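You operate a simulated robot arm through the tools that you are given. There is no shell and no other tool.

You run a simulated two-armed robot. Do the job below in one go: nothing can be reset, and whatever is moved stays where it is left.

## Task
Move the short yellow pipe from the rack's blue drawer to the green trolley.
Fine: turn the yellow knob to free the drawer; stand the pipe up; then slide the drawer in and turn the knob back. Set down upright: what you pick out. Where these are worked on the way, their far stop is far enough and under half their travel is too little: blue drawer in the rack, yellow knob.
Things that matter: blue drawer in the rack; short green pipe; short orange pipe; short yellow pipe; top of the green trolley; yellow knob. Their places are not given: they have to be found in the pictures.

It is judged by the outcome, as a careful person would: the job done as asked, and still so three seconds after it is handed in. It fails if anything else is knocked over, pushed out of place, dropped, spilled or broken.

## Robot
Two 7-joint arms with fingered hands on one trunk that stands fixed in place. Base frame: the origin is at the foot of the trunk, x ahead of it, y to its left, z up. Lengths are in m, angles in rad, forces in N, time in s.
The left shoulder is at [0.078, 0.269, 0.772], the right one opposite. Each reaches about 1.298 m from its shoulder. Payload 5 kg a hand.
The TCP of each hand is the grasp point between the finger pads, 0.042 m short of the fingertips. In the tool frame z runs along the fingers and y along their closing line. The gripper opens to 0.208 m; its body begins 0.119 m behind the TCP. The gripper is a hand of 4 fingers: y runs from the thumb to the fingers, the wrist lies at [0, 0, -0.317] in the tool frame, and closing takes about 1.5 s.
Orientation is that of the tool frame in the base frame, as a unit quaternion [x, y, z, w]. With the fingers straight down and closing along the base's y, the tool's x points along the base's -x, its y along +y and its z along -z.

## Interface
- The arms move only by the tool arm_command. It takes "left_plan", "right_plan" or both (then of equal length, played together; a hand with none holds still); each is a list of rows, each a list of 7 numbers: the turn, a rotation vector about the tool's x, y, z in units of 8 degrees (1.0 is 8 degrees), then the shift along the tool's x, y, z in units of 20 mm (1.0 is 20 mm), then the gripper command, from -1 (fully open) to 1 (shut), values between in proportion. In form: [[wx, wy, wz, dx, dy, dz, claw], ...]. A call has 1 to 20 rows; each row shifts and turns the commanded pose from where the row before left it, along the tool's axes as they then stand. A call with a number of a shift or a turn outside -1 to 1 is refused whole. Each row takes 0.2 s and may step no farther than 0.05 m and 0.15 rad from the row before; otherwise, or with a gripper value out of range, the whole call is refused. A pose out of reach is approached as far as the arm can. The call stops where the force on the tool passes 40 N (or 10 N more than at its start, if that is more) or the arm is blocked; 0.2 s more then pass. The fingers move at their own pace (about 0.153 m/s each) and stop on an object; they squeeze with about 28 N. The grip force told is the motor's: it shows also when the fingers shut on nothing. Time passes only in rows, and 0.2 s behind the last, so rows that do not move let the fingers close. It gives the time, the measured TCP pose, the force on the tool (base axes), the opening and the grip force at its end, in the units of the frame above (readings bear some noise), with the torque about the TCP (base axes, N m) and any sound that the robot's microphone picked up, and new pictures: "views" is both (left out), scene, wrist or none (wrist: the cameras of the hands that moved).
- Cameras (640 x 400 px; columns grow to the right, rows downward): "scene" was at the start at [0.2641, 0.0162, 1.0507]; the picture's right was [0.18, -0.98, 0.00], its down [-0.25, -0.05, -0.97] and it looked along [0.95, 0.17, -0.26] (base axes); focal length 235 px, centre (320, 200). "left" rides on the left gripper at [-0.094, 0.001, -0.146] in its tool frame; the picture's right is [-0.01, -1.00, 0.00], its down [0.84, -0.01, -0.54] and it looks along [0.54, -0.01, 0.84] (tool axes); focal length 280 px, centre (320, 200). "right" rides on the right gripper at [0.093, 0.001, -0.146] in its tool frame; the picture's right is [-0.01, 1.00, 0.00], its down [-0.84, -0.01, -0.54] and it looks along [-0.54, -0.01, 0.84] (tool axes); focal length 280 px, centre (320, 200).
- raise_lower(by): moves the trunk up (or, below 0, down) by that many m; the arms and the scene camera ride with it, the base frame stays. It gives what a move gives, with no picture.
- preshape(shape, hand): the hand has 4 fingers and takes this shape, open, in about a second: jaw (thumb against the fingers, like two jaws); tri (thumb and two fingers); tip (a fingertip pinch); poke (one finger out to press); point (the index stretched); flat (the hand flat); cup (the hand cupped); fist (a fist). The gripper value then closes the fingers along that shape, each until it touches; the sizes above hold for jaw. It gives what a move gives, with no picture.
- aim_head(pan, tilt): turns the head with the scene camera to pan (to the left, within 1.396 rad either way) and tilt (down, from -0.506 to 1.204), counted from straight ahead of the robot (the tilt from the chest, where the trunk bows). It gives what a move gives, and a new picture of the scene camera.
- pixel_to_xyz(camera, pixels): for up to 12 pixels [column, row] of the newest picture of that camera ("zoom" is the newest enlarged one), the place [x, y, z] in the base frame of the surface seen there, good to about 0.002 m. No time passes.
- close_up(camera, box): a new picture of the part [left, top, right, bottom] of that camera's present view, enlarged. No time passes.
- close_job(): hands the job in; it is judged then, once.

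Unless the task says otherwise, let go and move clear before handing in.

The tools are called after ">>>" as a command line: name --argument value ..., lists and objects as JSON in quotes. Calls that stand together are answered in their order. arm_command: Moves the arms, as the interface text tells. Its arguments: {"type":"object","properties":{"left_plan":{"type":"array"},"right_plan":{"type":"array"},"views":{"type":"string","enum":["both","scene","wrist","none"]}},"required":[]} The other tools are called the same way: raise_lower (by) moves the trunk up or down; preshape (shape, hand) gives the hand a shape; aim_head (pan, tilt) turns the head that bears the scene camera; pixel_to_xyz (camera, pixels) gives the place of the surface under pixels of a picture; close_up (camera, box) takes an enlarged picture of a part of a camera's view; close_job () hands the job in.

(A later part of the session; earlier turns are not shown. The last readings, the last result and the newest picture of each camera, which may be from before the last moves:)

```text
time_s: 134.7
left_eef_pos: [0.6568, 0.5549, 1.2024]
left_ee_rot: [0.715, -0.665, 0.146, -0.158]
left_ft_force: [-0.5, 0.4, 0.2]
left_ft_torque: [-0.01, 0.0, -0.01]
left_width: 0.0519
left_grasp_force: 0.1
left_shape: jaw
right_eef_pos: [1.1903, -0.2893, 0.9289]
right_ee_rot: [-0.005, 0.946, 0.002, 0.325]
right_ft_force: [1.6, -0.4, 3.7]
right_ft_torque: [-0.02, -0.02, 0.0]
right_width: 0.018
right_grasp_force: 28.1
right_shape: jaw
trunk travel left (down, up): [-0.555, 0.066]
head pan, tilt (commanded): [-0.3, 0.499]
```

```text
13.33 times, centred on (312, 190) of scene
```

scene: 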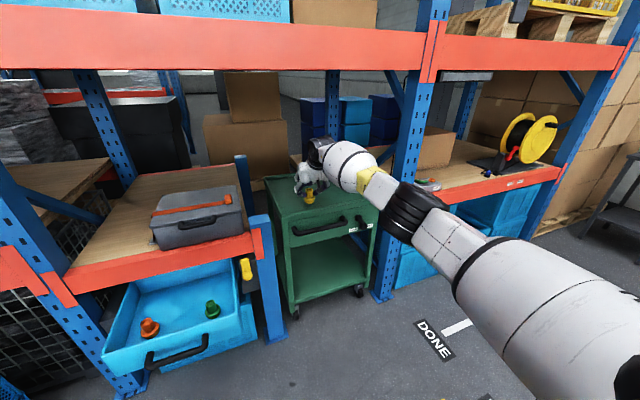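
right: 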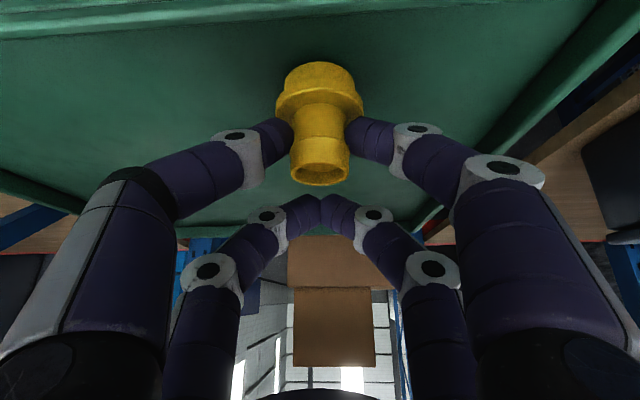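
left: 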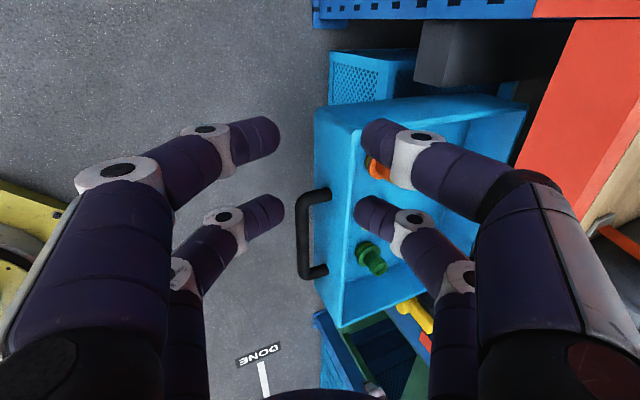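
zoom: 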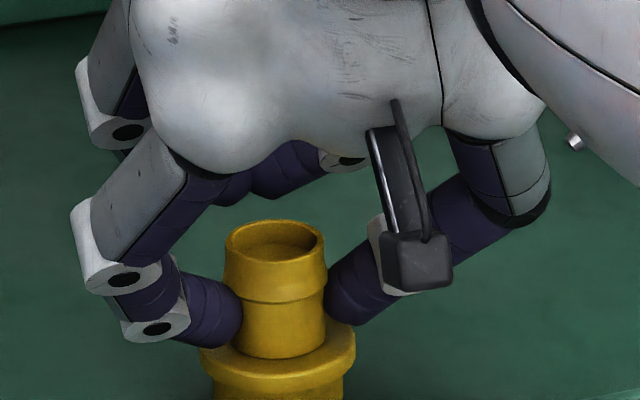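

Contact: +3.7 N upward, so the pipe is resting on the trolley. I'll open the fingers gradually and look before withdrawing.

>>> arm_command --right_plan '[[0, 0, 0, 0, 0, 0, 0.85], [0, 0, 0, 0, 0, 0, 0.75], [0, 0, 0, 0, 0, 0, 0.65], [0, 0, 0, 0, 0, 0, 0.5], [0, 0, 0, 0, 0, 0, 0.35], [0, 0, 0, 0, 0, 0, 0.2], [0, 0, 0, 0, 0, 0, 0.1], [0, 0, 0, 0, 0, 0, 0.1]]' --views "both"

>>> close_up --camera "scene" --box '[285, 170, 345, 210]'

```text
time_s: 136.5
left_eef_pos: [0.656, 0.5546, 1.2023]
left_ee_rot: [0.715, -0.665, 0.146, -0.159]
left_ft_force: [0.3, 0.1, -0.4]
left_ft_torque: [-0.01, -0.04, 0.01]
left_width: 0.0522
left_grasp_force: 0.0
left_shape: jaw
right_eef_pos: [1.1902, -0.2886, 0.9288]
right_ee_rot: [-0.006, 0.946, 0.003, 0.325]
right_ft_force: [-0.5, -0.7, 0.6]
right_ft_torque: [-0.01, 0.0, 0.01]
right_width: 0.0929
right_grasp_force: 0.1
right_shape: jaw
trunk travel left (down, up): [-0.555, 0.066]
head pan, tilt (commanded): [-0.3, 0.499]
```

scene: 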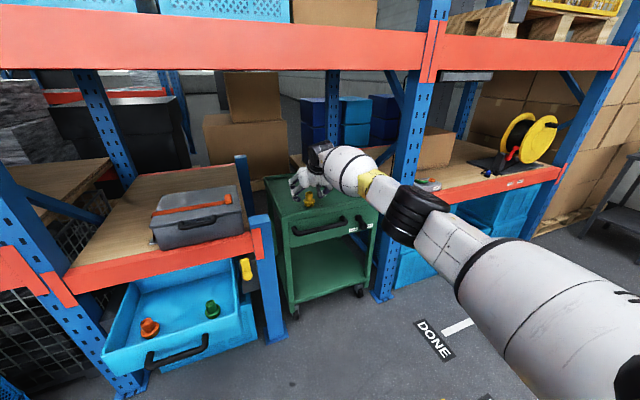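
right: 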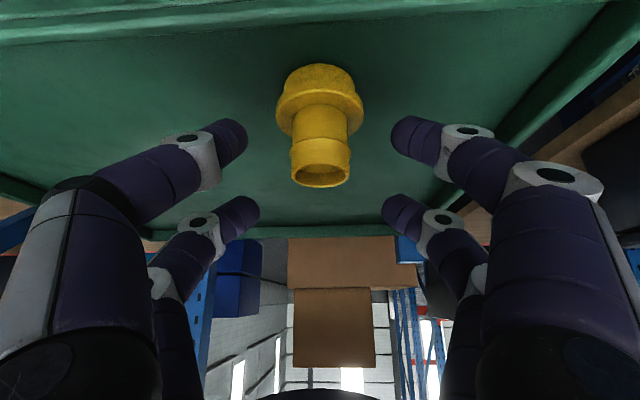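

```text
10.00 times, centred on (315, 190) of scene
```

zoom: 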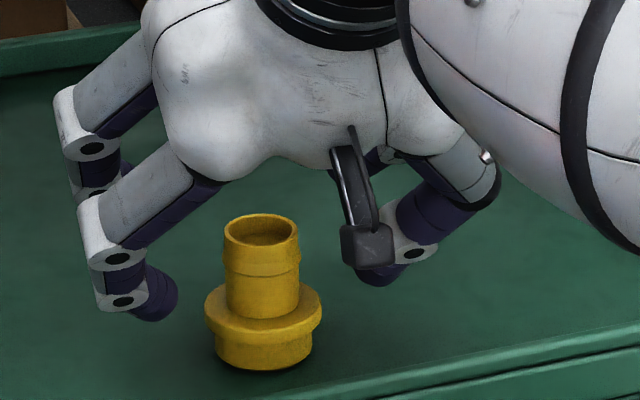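

The yellow pipe stands upright on the trolley, free of the fingers. I'll withdraw up and back along the fingers, then straight back away from the trolley.

>>> arm_command --right_plan '[[0, 0, 0, 0, 0, -0.4, 0.1], [0, 0, 0, 0, 0, -0.6, 0.1], [0, 0, 0, 0, 0, -1, 0.1], [0, 0, 0, 0, 0, -1, 0.1], [0, 0, 0, 0, 0, -1, 0.1], [0, 0, 0, 0, 0, -1, 0.1], [0, 0, 0, 0, 0, -1, 0.1], [0, 0, 0, 0.9, 0, -0.7, 0.1], [0, 0, 0, 0.9, 0, -0.7, 0.1], [0, 0, 0, 0.9, 0, -0.7, 0.1], [0, 0, 0, 0.9, 0, -0.7, 0.1], [0, 0, 0, 0.9, 0, -0.7, 0.1], [0, 0, 0, 0.9, 0, -0.7, 0.1], [0, 0, 0, 0.9, 0, -0.7, 0.1], [0, 0, 0, 0.9, 0, -0.7, 0.1], [0, 0, 0, 0.9, 0, -0.7, 0.1], [0, 0, 0, 0.9, 0, -0.7, 0.1]]' --views "both"

```text
time_s: 140.1
left_eef_pos: [0.6552, 0.5541, 1.2021]
left_ee_rot: [0.715, -0.665, 0.146, -0.159]
left_ft_force: [0.1, -0.3, -0.6]
left_ft_torque: [0.01, -0.01, -0.01]
left_width: 0.052
left_grasp_force: 0.0
left_shape: jaw
right_eef_pos: [0.8873, -0.2923, 1.0223]
right_ee_rot: [-0.006, 0.946, 0.002, 0.325]
right_ft_force: [-0.3, 1.0, 0.0]
right_ft_torque: [-0.01, 0.02, -0.01]
right_width: 0.0932
right_grasp_force: 0.0
right_shape: jaw
trunk travel left (down, up): [-0.555, 0.066]
head pan, tilt (commanded): [-0.3, 0.499]
```

scene: 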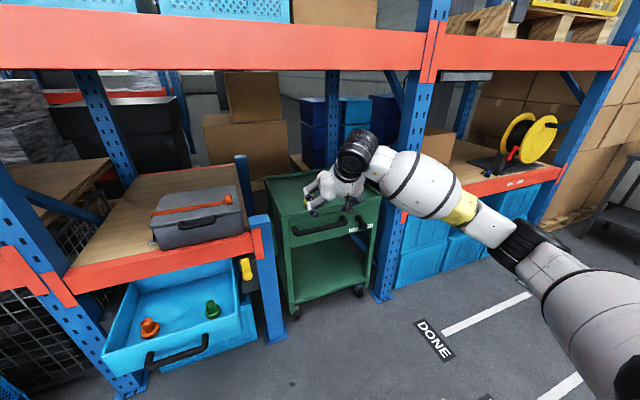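
right: 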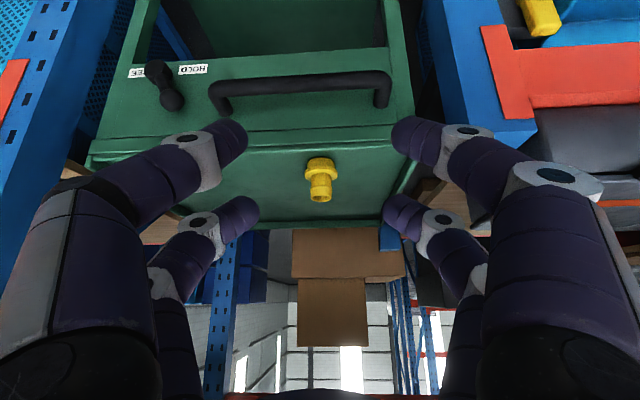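

The yellow pipe stands on the trolley at (320,180) in the wrist view, and the right hand is clear. I'll lower the trunk back by 0.4 m for the drawer and the knob, and close the left fingers for pushing.

>>> raise_lower --by -0.4

>>> aim_head --pan 0.1 --tilt 0.45

```text
time_s: 143.9
left_eef_pos: [0.6548, 0.5541, 0.8039]
left_ee_rot: [0.715, -0.665, 0.148, -0.159]
left_ft_force: [0.3, 0.0, 0.3]
left_ft_torque: [-0.03, -0.05, 0.02]
left_width: 0.0521
left_grasp_force: 0.0
left_shape: jaw
right_eef_pos: [0.8898, -0.2937, 0.6246]
right_ee_rot: [-0.006, 0.946, 0.002, 0.325]
right_ft_force: [-0.7, 0.7, 0.4]
right_ft_torque: [0.01, -0.02, -0.02]
right_width: 0.093
right_grasp_force: 0.0
right_shape: jaw
trunk travel left (down, up): [-0.155, 0.466]
head pan, tilt (commanded): [-0.3, 0.499]
```

```text
time_s: 144.8
left_eef_pos: [0.6545, 0.5548, 0.8023]
left_ee_rot: [0.716, -0.664, 0.146, -0.159]
left_ft_force: [0.9, -0.4, 0.3]
left_ft_torque: [-0.02, 0.0, -0.02]
left_width: 0.052
left_grasp_force: 0.0
left_shape: jaw
right_eef_pos: [0.8901, -0.2941, 0.6238]
right_ee_rot: [-0.006, 0.946, 0.002, 0.325]
right_ft_force: [0.4, 0.1, -0.5]
right_ft_torque: [0.0, 0.0, -0.01]
right_width: 0.093
right_grasp_force: 0.0
right_shape: jaw
trunk travel left (down, up): [-0.155, 0.466]
head pan, tilt (commanded): [0.099, 0.45]
```

scene: 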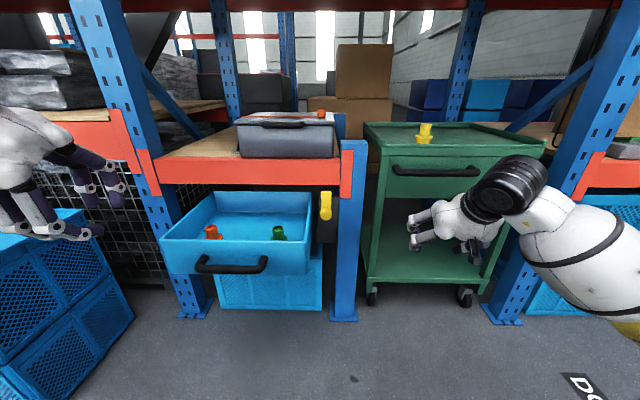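

Yellow stands on the trolley (425,132), with orange and green still upright in the drawer. I'll measure the drawer front and handle for the push.

>>> close_up --camera "scene" --box '[150, 180, 350, 290]'

>>> pixel_to_xyz --camera "zoom" --pixels '[[260, 225], [160, 218], [400, 230], [260, 245], [260, 275], [165, 260], [355, 265], [60, 230], [500, 235], [260, 212], [440, 260], [260, 262]]'

```text
3.20 times, centred on (250, 235) of scene
```

zoom: 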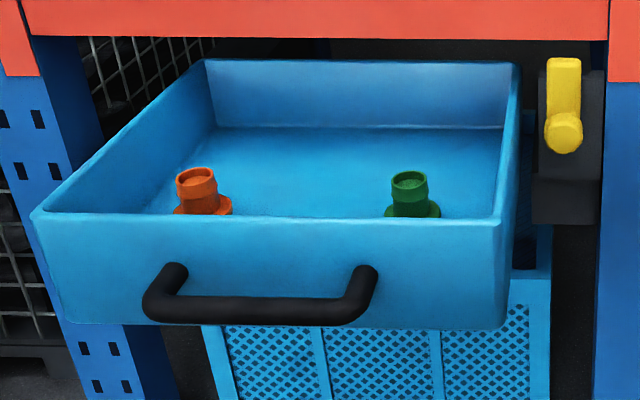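

```text
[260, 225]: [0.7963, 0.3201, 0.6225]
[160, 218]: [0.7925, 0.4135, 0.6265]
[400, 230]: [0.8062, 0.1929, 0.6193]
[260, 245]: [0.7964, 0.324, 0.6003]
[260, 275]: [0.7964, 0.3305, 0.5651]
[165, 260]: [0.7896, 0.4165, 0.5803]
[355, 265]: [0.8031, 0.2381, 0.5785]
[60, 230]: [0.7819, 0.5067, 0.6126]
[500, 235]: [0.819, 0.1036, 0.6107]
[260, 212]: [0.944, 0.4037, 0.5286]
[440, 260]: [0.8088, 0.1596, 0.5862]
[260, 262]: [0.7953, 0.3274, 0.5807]
```

The front panel is at x≈0.796 and the handle bar just in front of it at z≈0.57. The left hand, closed and pointing down and forward, can push the bar squarely with its fingers. I'll bring it in front of the handle, with clearance.

>>> arm_command --left_plan '[[0, 0, 0, 0.972, 0.297, 0.32, 0.7], [0, 0, 0, 0.972, 0.297, 0.32, 1], [0, 0, 0, 0.972, 0.297, 0.32, 1], [0, 0, 0, 0.972, 0.297, 0.32, 1], [0, 0, 0, 0.972, 0.297, 0.32, 1], [0, 0, 0, 0.972, 0.297, 0.32, 1], [0, 0, 0, 0.972, 0.297, 0.32, 1], [0, 0, 0, 0.972, 0.297, 0.32, 1], [0, 0, 0, 0.972, 0.297, 0.32, 1], [0, 0, 0, 0.972, 0.297, 0.32, 1], [0, 0, 0, 0.972, 0.297, 0.32, 1], [0, 0, 0, 0.972, 0.297, 0.32, 1], [0, 0, 0, 0, 0, 0, 1]]' --views "both"

```text
time_s: 147.6
left_eef_pos: [0.6411, 0.3206, 0.7022]
left_ee_rot: [0.716, -0.664, 0.147, -0.159]
left_ft_force: [0.2, -0.3, 0.7]
left_ft_torque: [0.01, -0.01, 0.01]
left_width: 0.0
left_grasp_force: 27.8
left_shape: jaw
right_eef_pos: [0.8892, -0.2937, 0.6233]
right_ee_rot: [-0.006, 0.946, 0.002, 0.325]
right_ft_force: [0.0, -0.9, -0.6]
right_ft_torque: [0.02, -0.03, 0.03]
right_width: 0.0932
right_grasp_force: 0.0
right_shape: jaw
trunk travel left (down, up): [-0.155, 0.466]
head pan, tilt (commanded): [0.099, 0.45]
```

scene: 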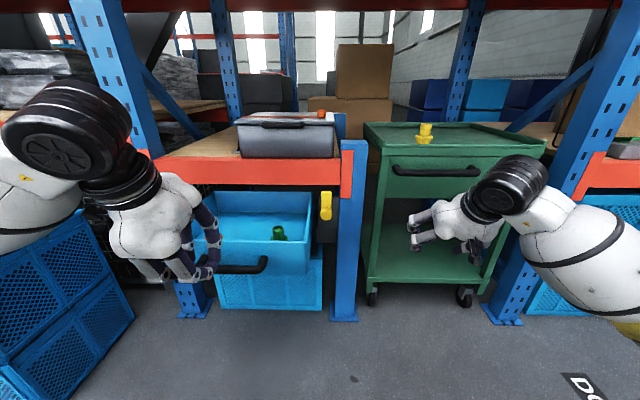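
left: 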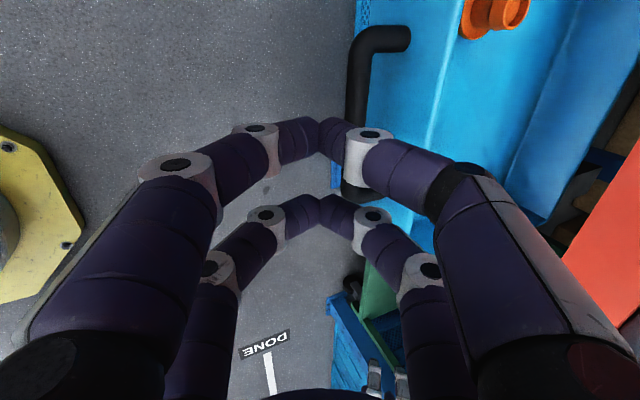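

The closed fingers are in front of the bar, which shows at (365,90). I'll lower them to the bar's height, still about 4 cm short of it.

>>> arm_command --left_plan '[[0, 0, 0, 0, 0.35, 0.953, 1], [0, 0, 0, 0, 0.35, 0.953, 1], [0, 0, 0, 0, 0.35, 0.953, 1], [0, 0, 0, 0, 0.35, 0.953, 1], [0, 0, 0, 0, 0.35, 0.953, 1], [0, 0, 0, 0, 0.35, 0.953, 1], [0, 0, 0, 0, 0, 0, 1]]' --views "both"

```text
time_s: 149.2
left_eef_pos: [0.6533, 0.3216, 0.5822]
left_ee_rot: [0.715, -0.665, 0.146, -0.158]
left_ft_force: [-0.2, 0.5, 0.0]
left_ft_torque: [-0.01, 0.02, 0.03]
left_width: 0.0
left_grasp_force: 28.3
left_shape: jaw
right_eef_pos: [0.8898, -0.2955, 0.6234]
right_ee_rot: [-0.007, 0.946, 0.002, 0.325]
right_ft_force: [0.1, 0.6, 0.2]
right_ft_torque: [0.0, 0.02, -0.02]
right_width: 0.093
right_grasp_force: 0.1
right_shape: jaw
trunk travel left (down, up): [-0.155, 0.466]
head pan, tilt (commanded): [0.099, 0.45]
```

scene: 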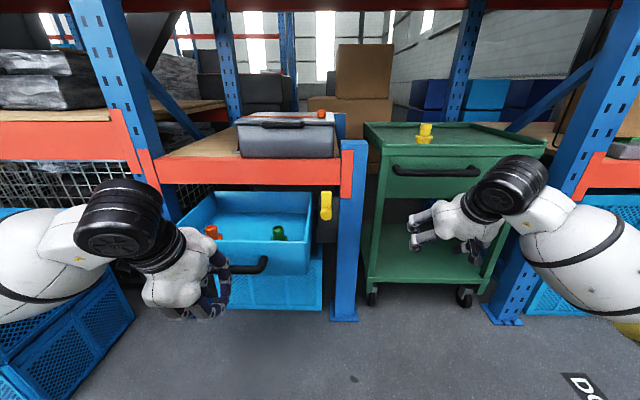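
left: 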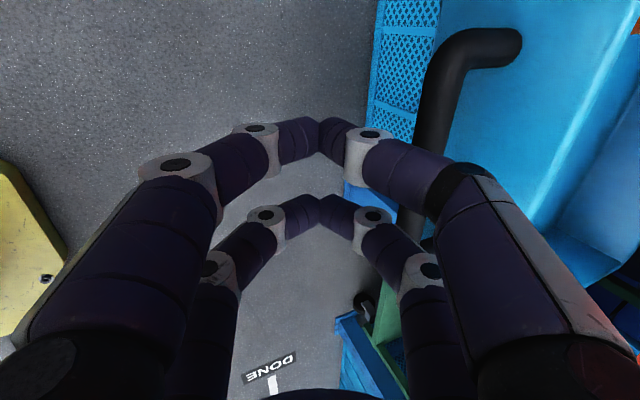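

The bar lies just ahead of the thumb's end segments, so a straight push will meet it about 13 mm from the tips. I'll push along the drawer's direction, 14 cm first.

>>> arm_command --left_plan '[[0, 0, 0, 0, -0.68, 0.316, 1], [0, 0, 0, 0, -0.68, 0.316, 1], [0, 0, 0, 0, -0.68, 0.316, 1], [0, 0, 0, 0, -0.68, 0.316, 1], [0, 0, 0, 0, -0.68, 0.316, 1], [0, 0, 0, 0, -0.68, 0.316, 1], [0, 0, 0, 0, -0.68, 0.316, 1], [0, 0, 0, 0, -0.68, 0.316, 1], [0, 0, 0, 0, -0.68, 0.316, 1]]' --views "both"

```text
time_s: 151.2
left_eef_pos: [0.7866, 0.3327, 0.5797]
left_ee_rot: [0.716, -0.664, 0.146, -0.158]
left_ft_force: [0.0, 0.8, -0.4]
left_ft_torque: [0.02, 0.0, 0.0]
left_width: 0.0
left_grasp_force: 28.3
left_shape: jaw
right_eef_pos: [0.8898, -0.2935, 0.6229]
right_ee_rot: [-0.006, 0.946, 0.003, 0.324]
right_ft_force: [0.3, 0.8, 0.2]
right_ft_torque: [-0.03, -0.01, 0.03]
right_width: 0.0931
right_grasp_force: 0.1
right_shape: jaw
trunk travel left (down, up): [-0.155, 0.466]
head pan, tilt (commanded): [0.099, 0.45]
```

scene: 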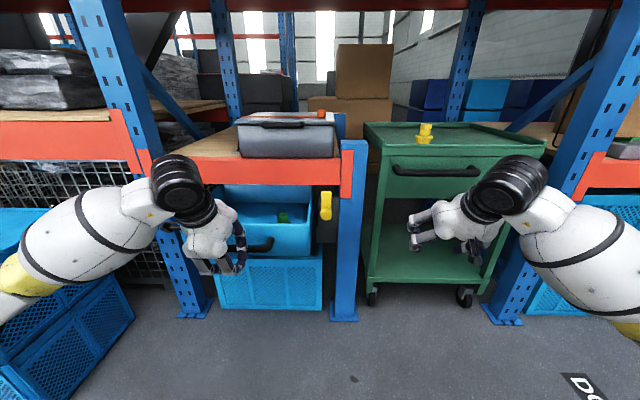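
left: 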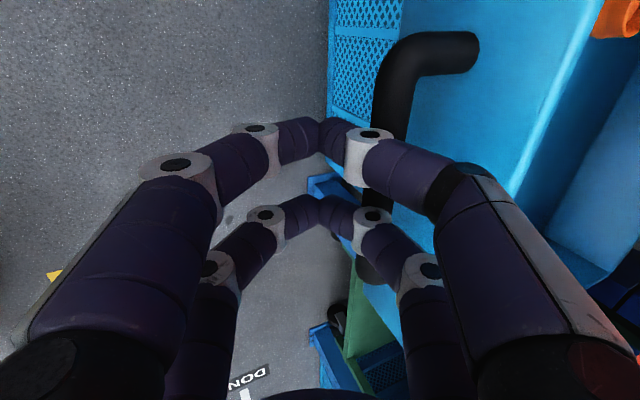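

The drawer slides in with hardly any force. I'll push another 13 cm.

>>> arm_command --left_plan '[[0, 0, 0, 0, -0.68, 0.316, 1], [0, 0, 0, 0, -0.68, 0.316, 1], [0, 0, 0, 0, -0.68, 0.316, 1], [0, 0, 0, 0, -0.68, 0.316, 1], [0, 0, 0, 0, -0.68, 0.316, 1], [0, 0, 0, 0, -0.68, 0.316, 1], [0, 0, 0, 0, -0.68, 0.316, 1], [0, 0, 0, 0, -0.68, 0.316, 1], [0, 0, 0, 0, -0.5, 0.232, 1]]' --views "both"

```text
time_s: 153.2
left_eef_pos: [0.9179, 0.3398, 0.5801]
left_ee_rot: [0.716, -0.665, 0.146, -0.159]
left_ft_force: [-0.2, 0.1, -0.6]
left_ft_torque: [0.04, -0.03, -0.02]
left_width: 0.0001
left_grasp_force: 27.2
left_shape: jaw
right_eef_pos: [0.8892, -0.294, 0.6226]
right_ee_rot: [-0.006, 0.946, 0.002, 0.325]
right_ft_force: [-0.4, 0.6, 0.0]
right_ft_torque: [0.01, -0.03, -0.02]
right_width: 0.0932
right_grasp_force: 0.0
right_shape: jaw
trunk travel left (down, up): [-0.155, 0.466]
head pan, tilt (commanded): [0.099, 0.45]
```

scene: 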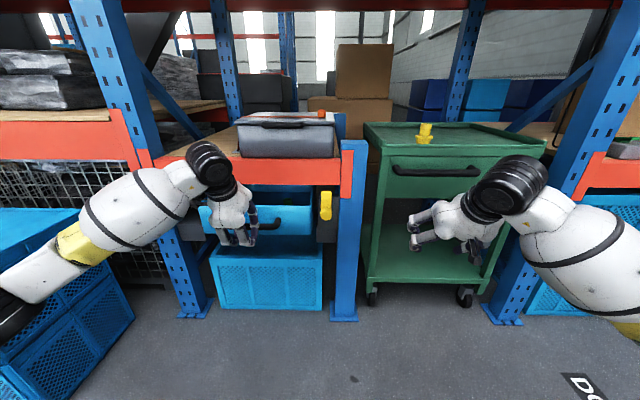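
left: 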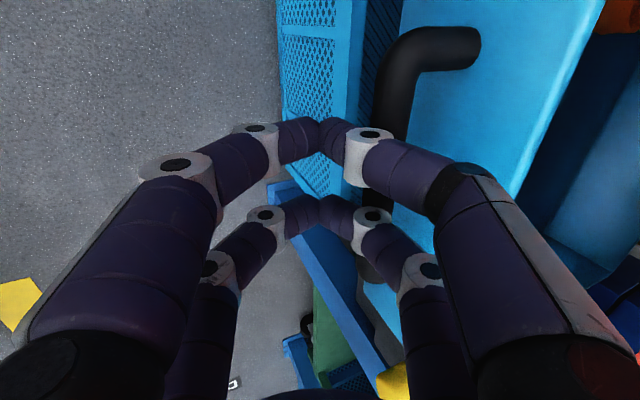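

The drawer is nearly in. I'll push on more slowly, 8 mm at a time, until it meets its stop.

>>> arm_command --left_plan '[[0, 0, 0, 0, -0.362, 0.168, 1], [0, 0, 0, 0, -0.362, 0.168, 1], [0, 0, 0, 0, -0.362, 0.168, 1], [0, 0, 0, 0, -0.362, 0.168, 1], [0, 0, 0, 0, -0.27, 0.126, 1], [0, 0, 0, 0, 0, 0, 1]]' --views "both"

>>> close_up --camera "scene" --box '[180, 170, 350, 270]'

>>> pixel_to_xyz --camera "zoom" --pixels '[[400, 180], [450, 180], [490, 180], [400, 220], [110, 160], [330, 190], [420, 150], [350, 220], [470, 220], [545, 140], [545, 120], [550, 160]]'

```text
time_s: 154.6
left_eef_pos: [0.955, 0.3429, 0.5806]
left_ee_rot: [0.715, -0.665, 0.146, -0.158]
left_ft_force: [-0.9, 0.0, 0.9]
left_ft_torque: [0.01, 0.02, -0.05]
left_width: 0.0
left_grasp_force: 27.7
left_shape: jaw
right_eef_pos: [0.8898, -0.2929, 0.6226]
right_ee_rot: [-0.006, 0.946, 0.002, 0.324]
right_ft_force: [0.2, -0.2, 0.0]
right_ft_torque: [0.0, 0.01, 0.0]
right_width: 0.0933
right_grasp_force: 0.1
right_shape: jaw
trunk travel left (down, up): [-0.155, 0.466]
head pan, tilt (commanded): [0.099, 0.45]
```

scene: 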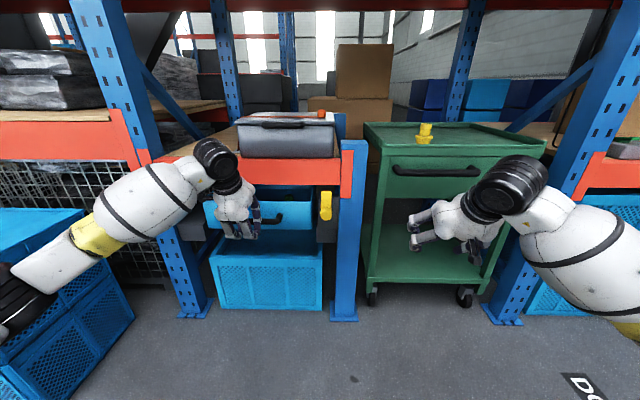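
left: 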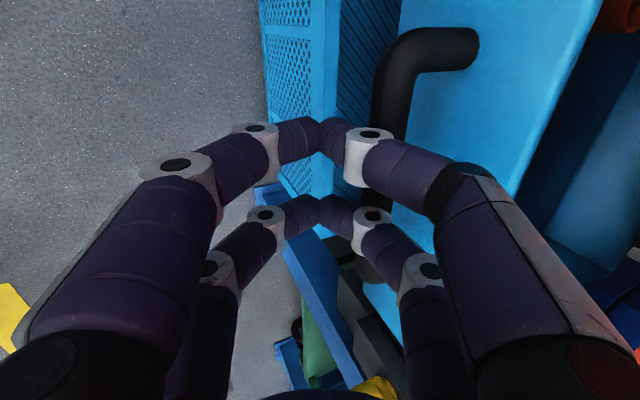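

```text
3.76 times, centred on (265, 220) of scene
```

zoom: 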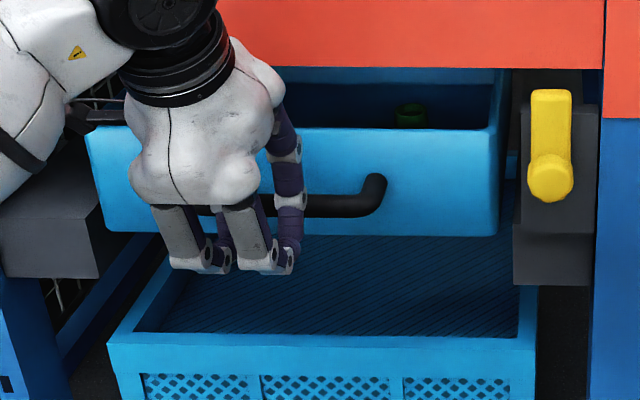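

```text
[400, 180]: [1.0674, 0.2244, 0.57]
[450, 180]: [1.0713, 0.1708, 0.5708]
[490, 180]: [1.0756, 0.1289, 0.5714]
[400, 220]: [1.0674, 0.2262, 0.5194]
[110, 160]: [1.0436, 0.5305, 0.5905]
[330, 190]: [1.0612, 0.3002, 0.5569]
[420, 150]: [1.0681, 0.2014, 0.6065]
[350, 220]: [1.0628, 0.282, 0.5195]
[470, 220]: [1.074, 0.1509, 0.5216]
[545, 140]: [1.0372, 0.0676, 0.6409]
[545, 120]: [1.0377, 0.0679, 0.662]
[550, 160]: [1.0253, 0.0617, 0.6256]
```

The front panel is at x 1.067 (y 0.224) against 1.077 at the start, so about 10 mm remain. I'll push on in 3 mm steps until the stop.

>>> arm_command --left_plan '[[0, 0, 0, 0, -0.136, 0.063, 1], [0, 0, 0, 0, -0.136, 0.063, 1], [0, 0, 0, 0, -0.136, 0.063, 1], [0, 0, 0, 0, -0.136, 0.063, 1], [0, 0, 0, 0, 0, 0, 1]]' --views "none"

>>> close_up --camera "scene" --box '[180, 170, 350, 270]'

>>> pixel_to_xyz --camera "zoom" --pixels '[[400, 180], [450, 180], [490, 180], [110, 160], [420, 150], [470, 220]]'

```text
time_s: 155.8
left_eef_pos: [0.9662, 0.3441, 0.5817]
left_ee_rot: [0.716, -0.664, 0.146, -0.158]
left_ft_force: [-12.6, -1.5, 3.8]
left_ft_torque: [-0.1, -0.05, -0.38]
left_width: 0.0
left_grasp_force: 28.1
left_shape: jaw
right_eef_pos: [0.8891, -0.2943, 0.6238]
right_ee_rot: [-0.006, 0.946, 0.002, 0.324]
right_ft_force: [-0.2, -0.8, 0.5]
right_ft_torque: [0.03, 0.02, 0.02]
right_width: 0.0932
right_grasp_force: 0.1
right_shape: jaw
trunk travel left (down, up): [-0.155, 0.466]
head pan, tilt (commanded): [0.099, 0.45]
```

```text
3.76 times, centred on (265, 220) of scene
```

zoom: 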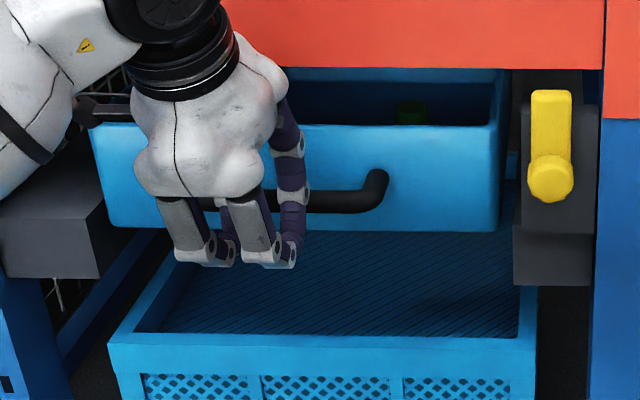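

```text
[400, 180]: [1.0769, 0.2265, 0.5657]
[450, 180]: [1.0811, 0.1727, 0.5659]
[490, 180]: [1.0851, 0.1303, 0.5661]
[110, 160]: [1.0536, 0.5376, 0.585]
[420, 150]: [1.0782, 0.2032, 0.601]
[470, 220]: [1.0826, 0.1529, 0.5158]
```

The drawer is fully in: the front is back at x 1.077 at y 0.226, with -12.6 N on the hand. I'll back the left hand straight off the handle and move it left.

>>> arm_command --left_plan '[[0, 0, 0, 0, 0.45, -0.21, 1], [0, 0, 0, 0, 0.906, -0.421, 1], [0, 0, 0, 0, 0.906, -0.421, 1], [0, 0, 0, 0, 0.906, -0.421, 1], [0, 0, 0, 0, 0.906, -0.421, 1], [0, 0, 0, 0, 0.906, -0.421, 1], [0, 0, 0, 0, 0.906, -0.421, 1], [0, 0, 0, -0.9, 0, -0.6, 1], [0, 0, 0, -0.9, 0, -0.6, 1], [0, 0, 0, -0.9, 0, -0.6, 1], [0, 0, 0, -0.9, 0, -0.6, 1], [0, 0, 0, -0.9, 0, -0.6, 1], [0, 0, 0, -0.9, 0, -0.6, 1], [0, 0, 0, -0.9, 0, -0.6, 1], [0, 0, 0, -0.9, 0, -0.6, 1], [0, 0, 0, -0.9, 0, -0.6, 1]]' --views "scene"

>>> close_up --camera "scene" --box '[180, 170, 350, 270]'

>>> pixel_to_xyz --camera "zoom" --pixels '[[400, 180], [450, 180], [490, 180], [250, 170], [420, 150], [548, 178], [545, 110], [560, 140], [535, 140], [550, 95], [250, 200], [545, 195]]'

```text
time_s: 159.2
left_eef_pos: [0.78, 0.4931, 0.6778]
left_ee_rot: [0.715, -0.665, 0.147, -0.159]
left_ft_force: [-0.5, -1.0, -0.6]
left_ft_torque: [0.04, 0.07, -0.02]
left_width: 0.0
left_grasp_force: 28.3
left_shape: jaw
right_eef_pos: [0.8897, -0.293, 0.6229]
right_ee_rot: [-0.005, 0.946, 0.002, 0.325]
right_ft_force: [0.7, -0.9, 0.4]
right_ft_torque: [-0.01, 0.03, -0.01]
right_width: 0.093
right_grasp_force: 0.0
right_shape: jaw
trunk travel left (down, up): [-0.155, 0.466]
head pan, tilt (commanded): [0.099, 0.45]
```

scene: 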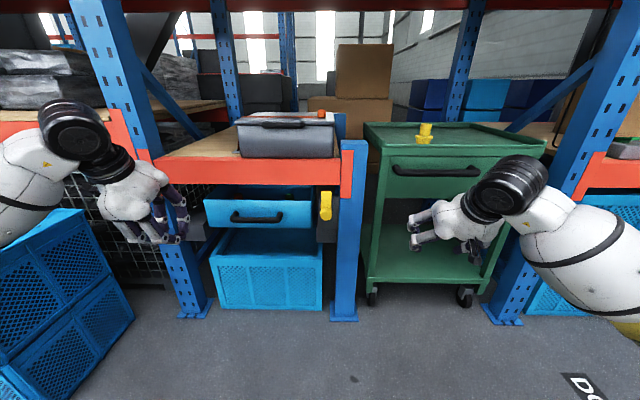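

```text
3.76 times, centred on (265, 220) of scene
```

zoom: 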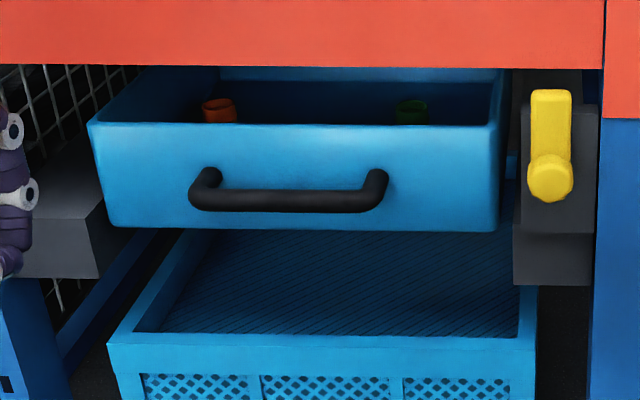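

```text
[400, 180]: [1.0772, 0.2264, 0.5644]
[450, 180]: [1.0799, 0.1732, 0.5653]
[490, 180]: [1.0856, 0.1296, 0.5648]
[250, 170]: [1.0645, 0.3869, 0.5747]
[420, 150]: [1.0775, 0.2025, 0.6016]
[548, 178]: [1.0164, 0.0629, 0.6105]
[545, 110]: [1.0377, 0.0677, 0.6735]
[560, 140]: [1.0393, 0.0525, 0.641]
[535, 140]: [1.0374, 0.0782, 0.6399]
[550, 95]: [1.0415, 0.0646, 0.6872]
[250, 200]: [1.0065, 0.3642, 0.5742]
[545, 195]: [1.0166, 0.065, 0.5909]
```

The drawer is shut and stays shut, and the knob still stands upright at (548,150) in the zoom. Next the right hand must go back to its level, rolled pose, so I'll move it left a bit and start turning it.

>>> arm_command --right_plan '[[0, 0, 0, 0.056, 0.967, -0.236, 0.2], [0, 0, 0, 0.056, 0.967, -0.236, 0.5], [0, 0, 0, 0.056, 0.967, -0.236, 0.8], [0, 0, 0, 0.056, 0.967, -0.236, 1], [0, 0, 0, 0.056, 0.967, -0.236, 1], [0, 0, 0, 0.056, 0.967, -0.236, 1], [0, 0, 0, 0.056, 0.967, -0.236, 1], [0, 0, 0, 0.056, 0.967, -0.236, 1], [0, 0, 0, 0.056, 0.967, -0.236, 1], [0, 0, 0, 0.056, 0.967, -0.236, 1], [0.34, -0.388, -0.757, 0, 0, 0, 1], [0.34, -0.388, -0.757, 0, 0, 0, 1], [0.34, -0.388, -0.757, 0, 0, 0, 1], [0.34, -0.388, -0.757, 0, 0, 0, 1], [0.34, -0.388, -0.757, 0, 0, 0, 1], [0.34, -0.388, -0.757, 0, 0, 0, 1], [0.34, -0.388, -0.757, 0, 0, 0, 1]]' --views "scene"

```text
time_s: 162.8
left_eef_pos: [0.7805, 0.4919, 0.6789]
left_ee_rot: [0.715, -0.665, 0.147, -0.159]
left_ft_force: [0.5, 0.8, -0.7]
left_ft_torque: [0.02, -0.01, -0.02]
left_width: 0.0
left_grasp_force: 28.3
left_shape: jaw
right_eef_pos: [0.8488, -0.1018, 0.6537]
right_ee_rot: [-0.293, 0.791, -0.265, 0.468]
right_ft_force: [-0.1, 0.2, -0.7]
right_ft_torque: [-0.03, -0.06, 0.0]
right_width: 0.0002
right_grasp_force: 27.6
right_shape: jaw
trunk travel left (down, up): [-0.155, 0.466]
head pan, tilt (commanded): [0.099, 0.45]
```

scene: 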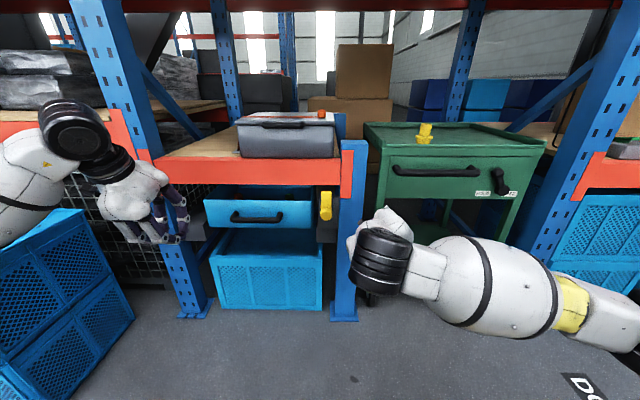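

The turn is going well with no reach warning. I'll finish it to reach the level, rolled pose.

>>> arm_command --right_plan '[[0.34, -0.388, -0.757, 0, 0, 0, 1], [0.34, -0.388, -0.757, 0, 0, 0, 1], [0.34, -0.388, -0.757, 0, 0, 0, 1], [0.34, -0.388, -0.757, 0, 0, 0, 1], [0.34, -0.388, -0.757, 0, 0, 0, 1], [0.34, -0.388, -0.757, 0, 0, 0, 1], [0.34, -0.388, -0.757, 0, 0, 0, 1], [0, 0, 0, 0, 0, 0, 1]]' --views "both"

```text
time_s: 164.6
left_eef_pos: [0.7804, 0.4925, 0.6774]
left_ee_rot: [0.715, -0.665, 0.145, -0.158]
left_ft_force: [-0.5, 0.4, 0.5]
left_ft_torque: [-0.05, -0.03, 0.01]
left_width: 0.0001
left_grasp_force: 27.8
left_shape: jaw
right_eef_pos: [0.8476, -0.0947, 0.6566]
right_ee_rot: [0.519, -0.483, 0.482, -0.515]
right_ft_force: [0.2, -0.3, 0.9]
right_ft_torque: [0.01, -0.01, -0.04]
right_width: 0.0002
right_grasp_force: 28.1
right_shape: jaw
right hand out of reach, approached as far as the arm can: row 7
trunk travel left (down, up): [-0.155, 0.466]
head pan, tilt (commanded): [0.099, 0.45]
```

scene: 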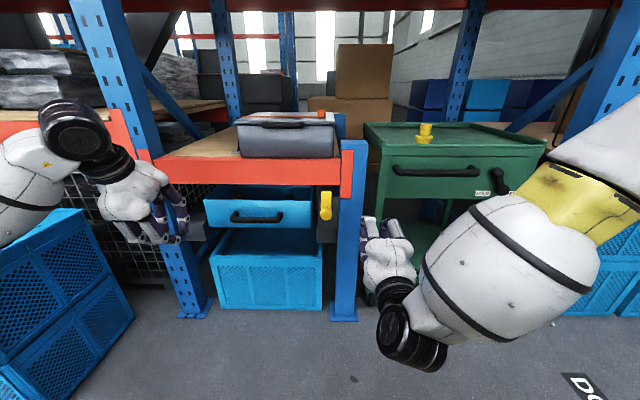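
right: 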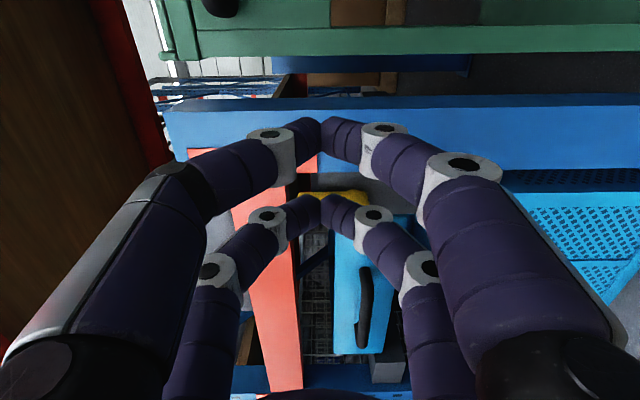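

The hand is level again at (0.848, -0.095, 0.657). I'll move it to the right-hand side of the upright lever, tips still about 6 cm short of it, and look.

>>> arm_command --right_plan '[[0, 0, 0, -0.587, 0, 0.867, 1], [0, 0, 0, -0.587, 0, 0.867, 1], [0, 0, 0, -0.587, 0, 0.867, 1], [0, 0, 0, -0.587, 0, 0.867, 1], [0, 0, 0, -0.587, 0, 0.867, 1], [0, 0, 0, 0, 0, 0, 1]]' --views "both"

```text
time_s: 166.0
left_eef_pos: [0.7798, 0.4931, 0.6792]
left_ee_rot: [0.715, -0.665, 0.145, -0.158]
left_ft_force: [-0.2, 0.4, -0.1]
left_ft_torque: [-0.01, -0.01, -0.01]
left_width: 0.0
left_grasp_force: 28.2
left_shape: jaw
right_eef_pos: [0.9297, -0.0294, 0.6569]
right_ee_rot: [0.519, -0.481, 0.48, -0.518]
right_ft_force: [-0.7, -0.2, 0.2]
right_ft_torque: [0.02, 0.03, -0.01]
right_width: 0.0
right_grasp_force: 28.1
right_shape: jaw
trunk travel left (down, up): [-0.155, 0.466]
head pan, tilt (commanded): [0.099, 0.45]
```

scene: 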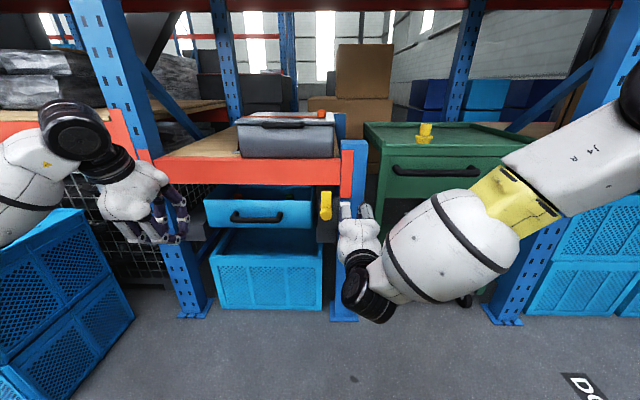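
right: 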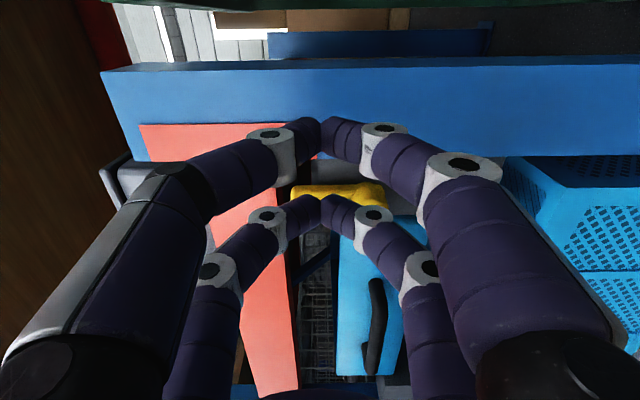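

The lever (yellow at (335,192)) lies just to the left of the nearest finger pair, as intended. I'll go forward 7.6 cm to lever depth, alongside it.

>>> arm_command --right_plan '[[0, 0, 0, 0.1, 0, 0.76, 1], [0, 0, 0, 0.1, 0, 0.76, 1], [0, 0, 0, 0.1, 0, 0.76, 1], [0, 0, 0, 0, 0, 0.76, 1], [0, 0, 0, 0, 0, 0.76, 1], [0, 0, 0, 0, 0, 0, 1]]' --views "wrist"

>>> close_up --camera "scene" --box '[290, 160, 410, 250]'

```text
time_s: 167.4
left_eef_pos: [0.7806, 0.4929, 0.6782]
left_ee_rot: [0.715, -0.664, 0.147, -0.159]
left_ft_force: [-0.9, 0.6, -1.0]
left_ft_torque: [-0.01, 0.01, -0.01]
left_width: 0.0
left_grasp_force: 27.6
left_shape: jaw
right_eef_pos: [1.0061, -0.0292, 0.6569]
right_ee_rot: [-0.518, 0.481, -0.48, 0.519]
right_ft_force: [-0.5, 0.4, 0.5]
right_ft_torque: [0.02, 0.01, -0.02]
right_width: 0.0001
right_grasp_force: 28.0
right_shape: jaw
trunk travel left (down, up): [-0.155, 0.466]
head pan, tilt (commanded): [0.099, 0.45]
```

right: 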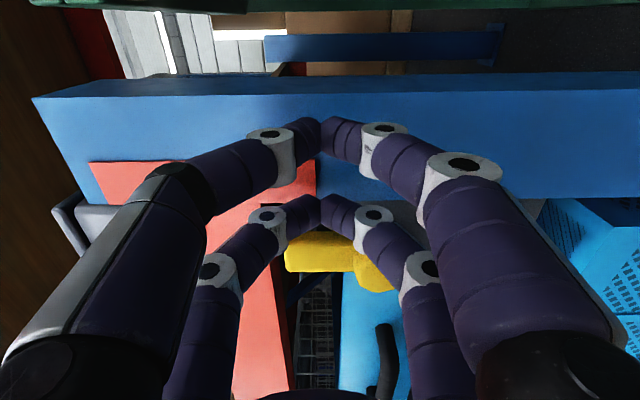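

```text
4.44 times, centred on (350, 205) of scene
```

zoom: 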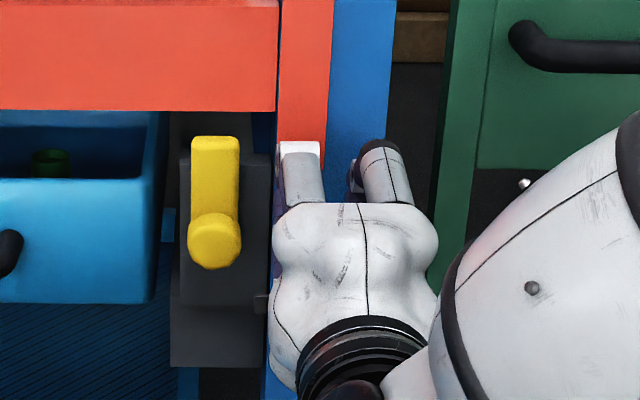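

The fingers sit just right of the upright lever in the scene zoom, at lever depth. I'll push the lever to the left and over along its arc, to about 30°.

>>> arm_command --right_plan '[[0, 0, 0, -0.96, 0, 0, 1], [0, 0, 0, -0.5, -0.1, 0, 1], [0, 0, 0, -0.375, -0.165, 0, 1], [0, 0, 0, -0.73, -0.175, 0, 1], [0, 0, 0, -0.755, 0, 0, 1], [0, 0, 0, -0.73, 0.195, 0, 1], [0, 0, 0, 0, 0, 0, 1]]' --views "wrist"

>>> close_up --camera "scene" --box '[270, 160, 390, 250]'

```text
time_s: 169.0
left_eef_pos: [0.7798, 0.4941, 0.6784]
left_ee_rot: [0.716, -0.664, 0.146, -0.159]
left_ft_force: [0.9, 1.5, 0.3]
left_ft_torque: [-0.01, -0.02, 0.0]
left_width: 0.0
left_grasp_force: 28.1
left_shape: jaw
right_eef_pos: [0.999, 0.0509, 0.6607]
right_ee_rot: [0.519, -0.481, 0.48, -0.518]
right_ft_force: [-7.8, 0.3, 2.9]
right_ft_torque: [0.17, 0.27, 0.23]
right_width: 0.0001
right_grasp_force: 27.9
right_shape: jaw
trunk travel left (down, up): [-0.155, 0.466]
head pan, tilt (commanded): [0.099, 0.45]
```

right: 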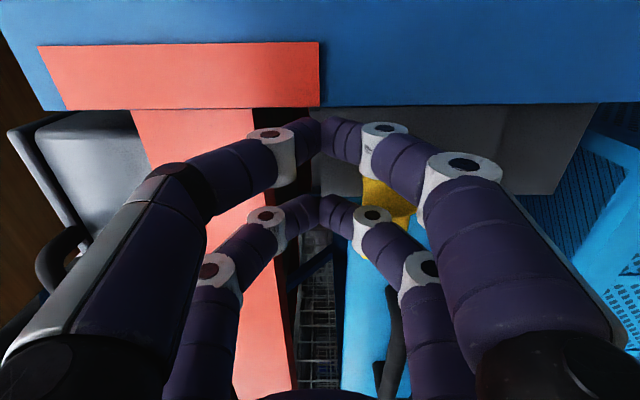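

```text
4.44 times, centred on (330, 205) of scene
```

zoom: 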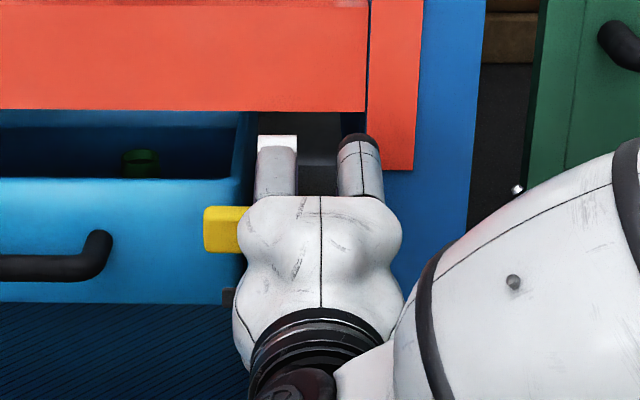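

The lever already shows horizontal at (225,230) in the zoom, pointing left across the drawer. I'll measure its angle.

>>> pixel_to_xyz --camera "zoom" --pixels '[[208, 230], [225, 210], [225, 230], [225, 248], [238, 230], [238, 212], [238, 248], [160, 230]]'

>>> close_up --camera "right" --box '[270, 90, 470, 270]'

>>> pixel_to_xyz --camera "right" --pixels '[[370, 190], [385, 195], [400, 205], [395, 215], [365, 258], [420, 235], [410, 200], [375, 185]]'

```text
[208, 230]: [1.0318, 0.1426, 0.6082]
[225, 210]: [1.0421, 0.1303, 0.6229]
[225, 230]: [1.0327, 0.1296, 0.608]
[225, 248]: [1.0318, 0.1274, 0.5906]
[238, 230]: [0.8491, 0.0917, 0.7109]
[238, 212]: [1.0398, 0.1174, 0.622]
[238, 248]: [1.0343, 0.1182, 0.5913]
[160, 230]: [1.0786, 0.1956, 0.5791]
```

```text
2.22 times, centred on (370, 180) of right
```

zoom: 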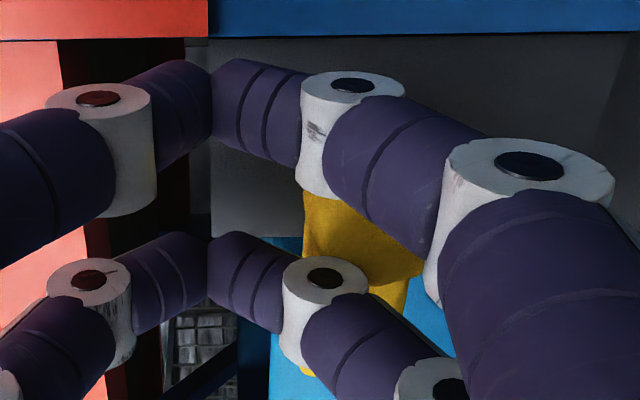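

```text
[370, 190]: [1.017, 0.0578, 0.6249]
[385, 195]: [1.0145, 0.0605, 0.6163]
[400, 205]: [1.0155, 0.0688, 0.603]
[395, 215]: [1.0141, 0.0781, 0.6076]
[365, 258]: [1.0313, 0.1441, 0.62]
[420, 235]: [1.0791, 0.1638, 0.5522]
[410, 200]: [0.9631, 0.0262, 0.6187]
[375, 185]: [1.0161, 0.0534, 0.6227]
```

The lever's centre at y 0.13 is at z≈0.606, against 0.604 at the start, so it is within a degree or two of its first position. I'll back straight off and look with a clear view.

>>> arm_command --right_plan '[[0, 0, 0, 0, -0.15, -0.7, 1], [0, 0, 0, 0, 0, -1, 1], [0, 0, 0, 0, 0, -1, 1], [0, 0, 0, 0, 0, -1, 1], [0, 0, 0, 0, 0, -0.5, 1], [0, 0, 0, 0, 0, 0, 1]]' --views "both"

>>> close_up --camera "right" --box '[270, 60, 470, 260]'

```text
time_s: 170.4
left_eef_pos: [0.7805, 0.4919, 0.6779]
left_ee_rot: [0.715, -0.665, 0.147, -0.16]
left_ft_force: [0.0, -0.5, 0.8]
left_ft_torque: [0.01, 0.0, 0.0]
left_width: 0.0
left_grasp_force: 28.4
left_shape: jaw
right_eef_pos: [0.915, 0.044, 0.6648]
right_ee_rot: [0.519, -0.481, 0.48, -0.518]
right_ft_force: [0.5, 0.4, 0.1]
right_ft_torque: [-0.01, 0.01, -0.01]
right_width: 0.0
right_grasp_force: 27.9
right_shape: jaw
trunk travel left (down, up): [-0.155, 0.466]
head pan, tilt (commanded): [0.099, 0.45]
```

scene: 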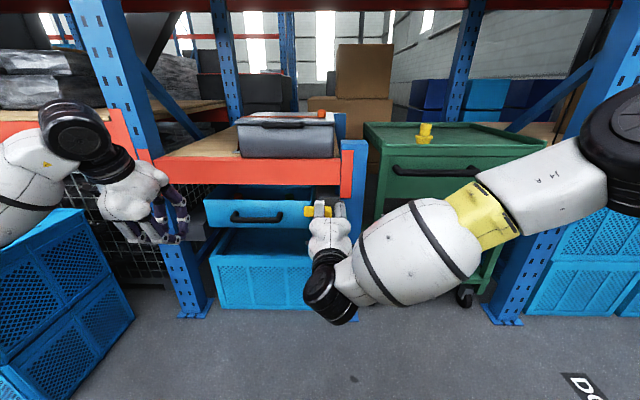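
right: 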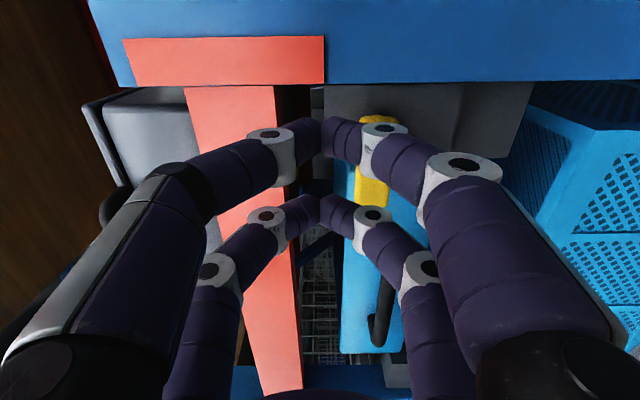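

```text
2.00 times, centred on (370, 160) of right
```

zoom: 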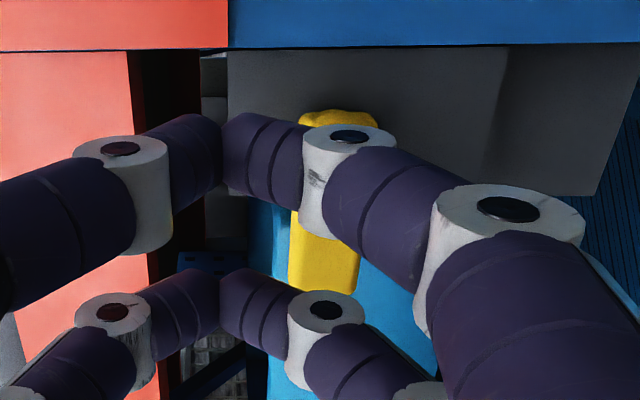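

The lever lies across the drawer edge again. I'll move the right hand away to the right and take a clear look at the knob.

>>> arm_command --right_plan '[[0, 0, 0, 0.9, 0, -0.6, 1], [0, 0, 0, 0.9, 0, -0.6, 1], [0, 0, 0, 0.9, 0, -0.6, 1], [0, 0, 0, 0.9, 0, -0.6, 1], [0, 0, 0, 0.9, 0, -0.4, 1], [0, 0, 0, 0.9, 0, 0, 1], [0, 0, 0, 0.9, 0, 0, 1], [0, 0, 0, 0.9, 0, 0, 1], [0, 0, 0, 0.9, 0, 0, 1]]' --views "scene"

>>> close_up --camera "scene" --box '[280, 170, 360, 230]'

>>> pixel_to_xyz --camera "zoom" --pixels '[[200, 320], [250, 300], [250, 325], [250, 350], [300, 325], [360, 340], [220, 300], [220, 350], [290, 300], [290, 355], [100, 320], [360, 380]]'

```text
time_s: 172.4
left_eef_pos: [0.7798, 0.491, 0.679]
left_ee_rot: [0.715, -0.665, 0.146, -0.159]
left_ft_force: [-0.2, -0.1, -0.2]
left_ft_torque: [0.0, 0.01, 0.01]
left_width: 0.0004
left_grasp_force: 28.1
left_shape: jaw
right_eef_pos: [0.8644, -0.101, 0.6739]
right_ee_rot: [0.519, -0.485, 0.482, -0.513]
right_ft_force: [-0.4, 0.2, -0.3]
right_ft_torque: [0.0, 0.03, -0.02]
right_width: 0.0002
right_grasp_force: 28.1
right_shape: jaw
right hand out of reach, approached as far as the arm can: row 8, 9
trunk travel left (down, up): [-0.155, 0.466]
head pan, tilt (commanded): [0.099, 0.45]
```

scene: 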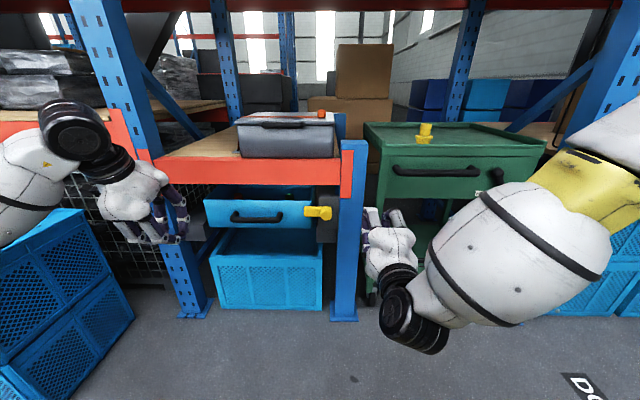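

```text
6.67 times, centred on (320, 200) of scene
```

zoom: 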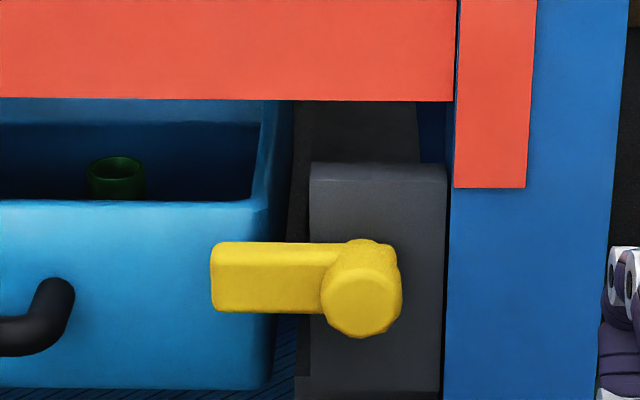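

```text
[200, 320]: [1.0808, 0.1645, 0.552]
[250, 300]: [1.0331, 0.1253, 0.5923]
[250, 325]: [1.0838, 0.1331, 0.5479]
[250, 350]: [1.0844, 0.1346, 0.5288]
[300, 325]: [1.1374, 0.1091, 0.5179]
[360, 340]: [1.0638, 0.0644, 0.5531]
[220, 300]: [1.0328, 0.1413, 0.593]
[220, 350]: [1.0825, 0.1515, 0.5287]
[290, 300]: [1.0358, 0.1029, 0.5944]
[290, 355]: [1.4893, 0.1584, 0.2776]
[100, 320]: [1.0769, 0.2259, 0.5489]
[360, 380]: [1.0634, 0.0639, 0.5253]
```

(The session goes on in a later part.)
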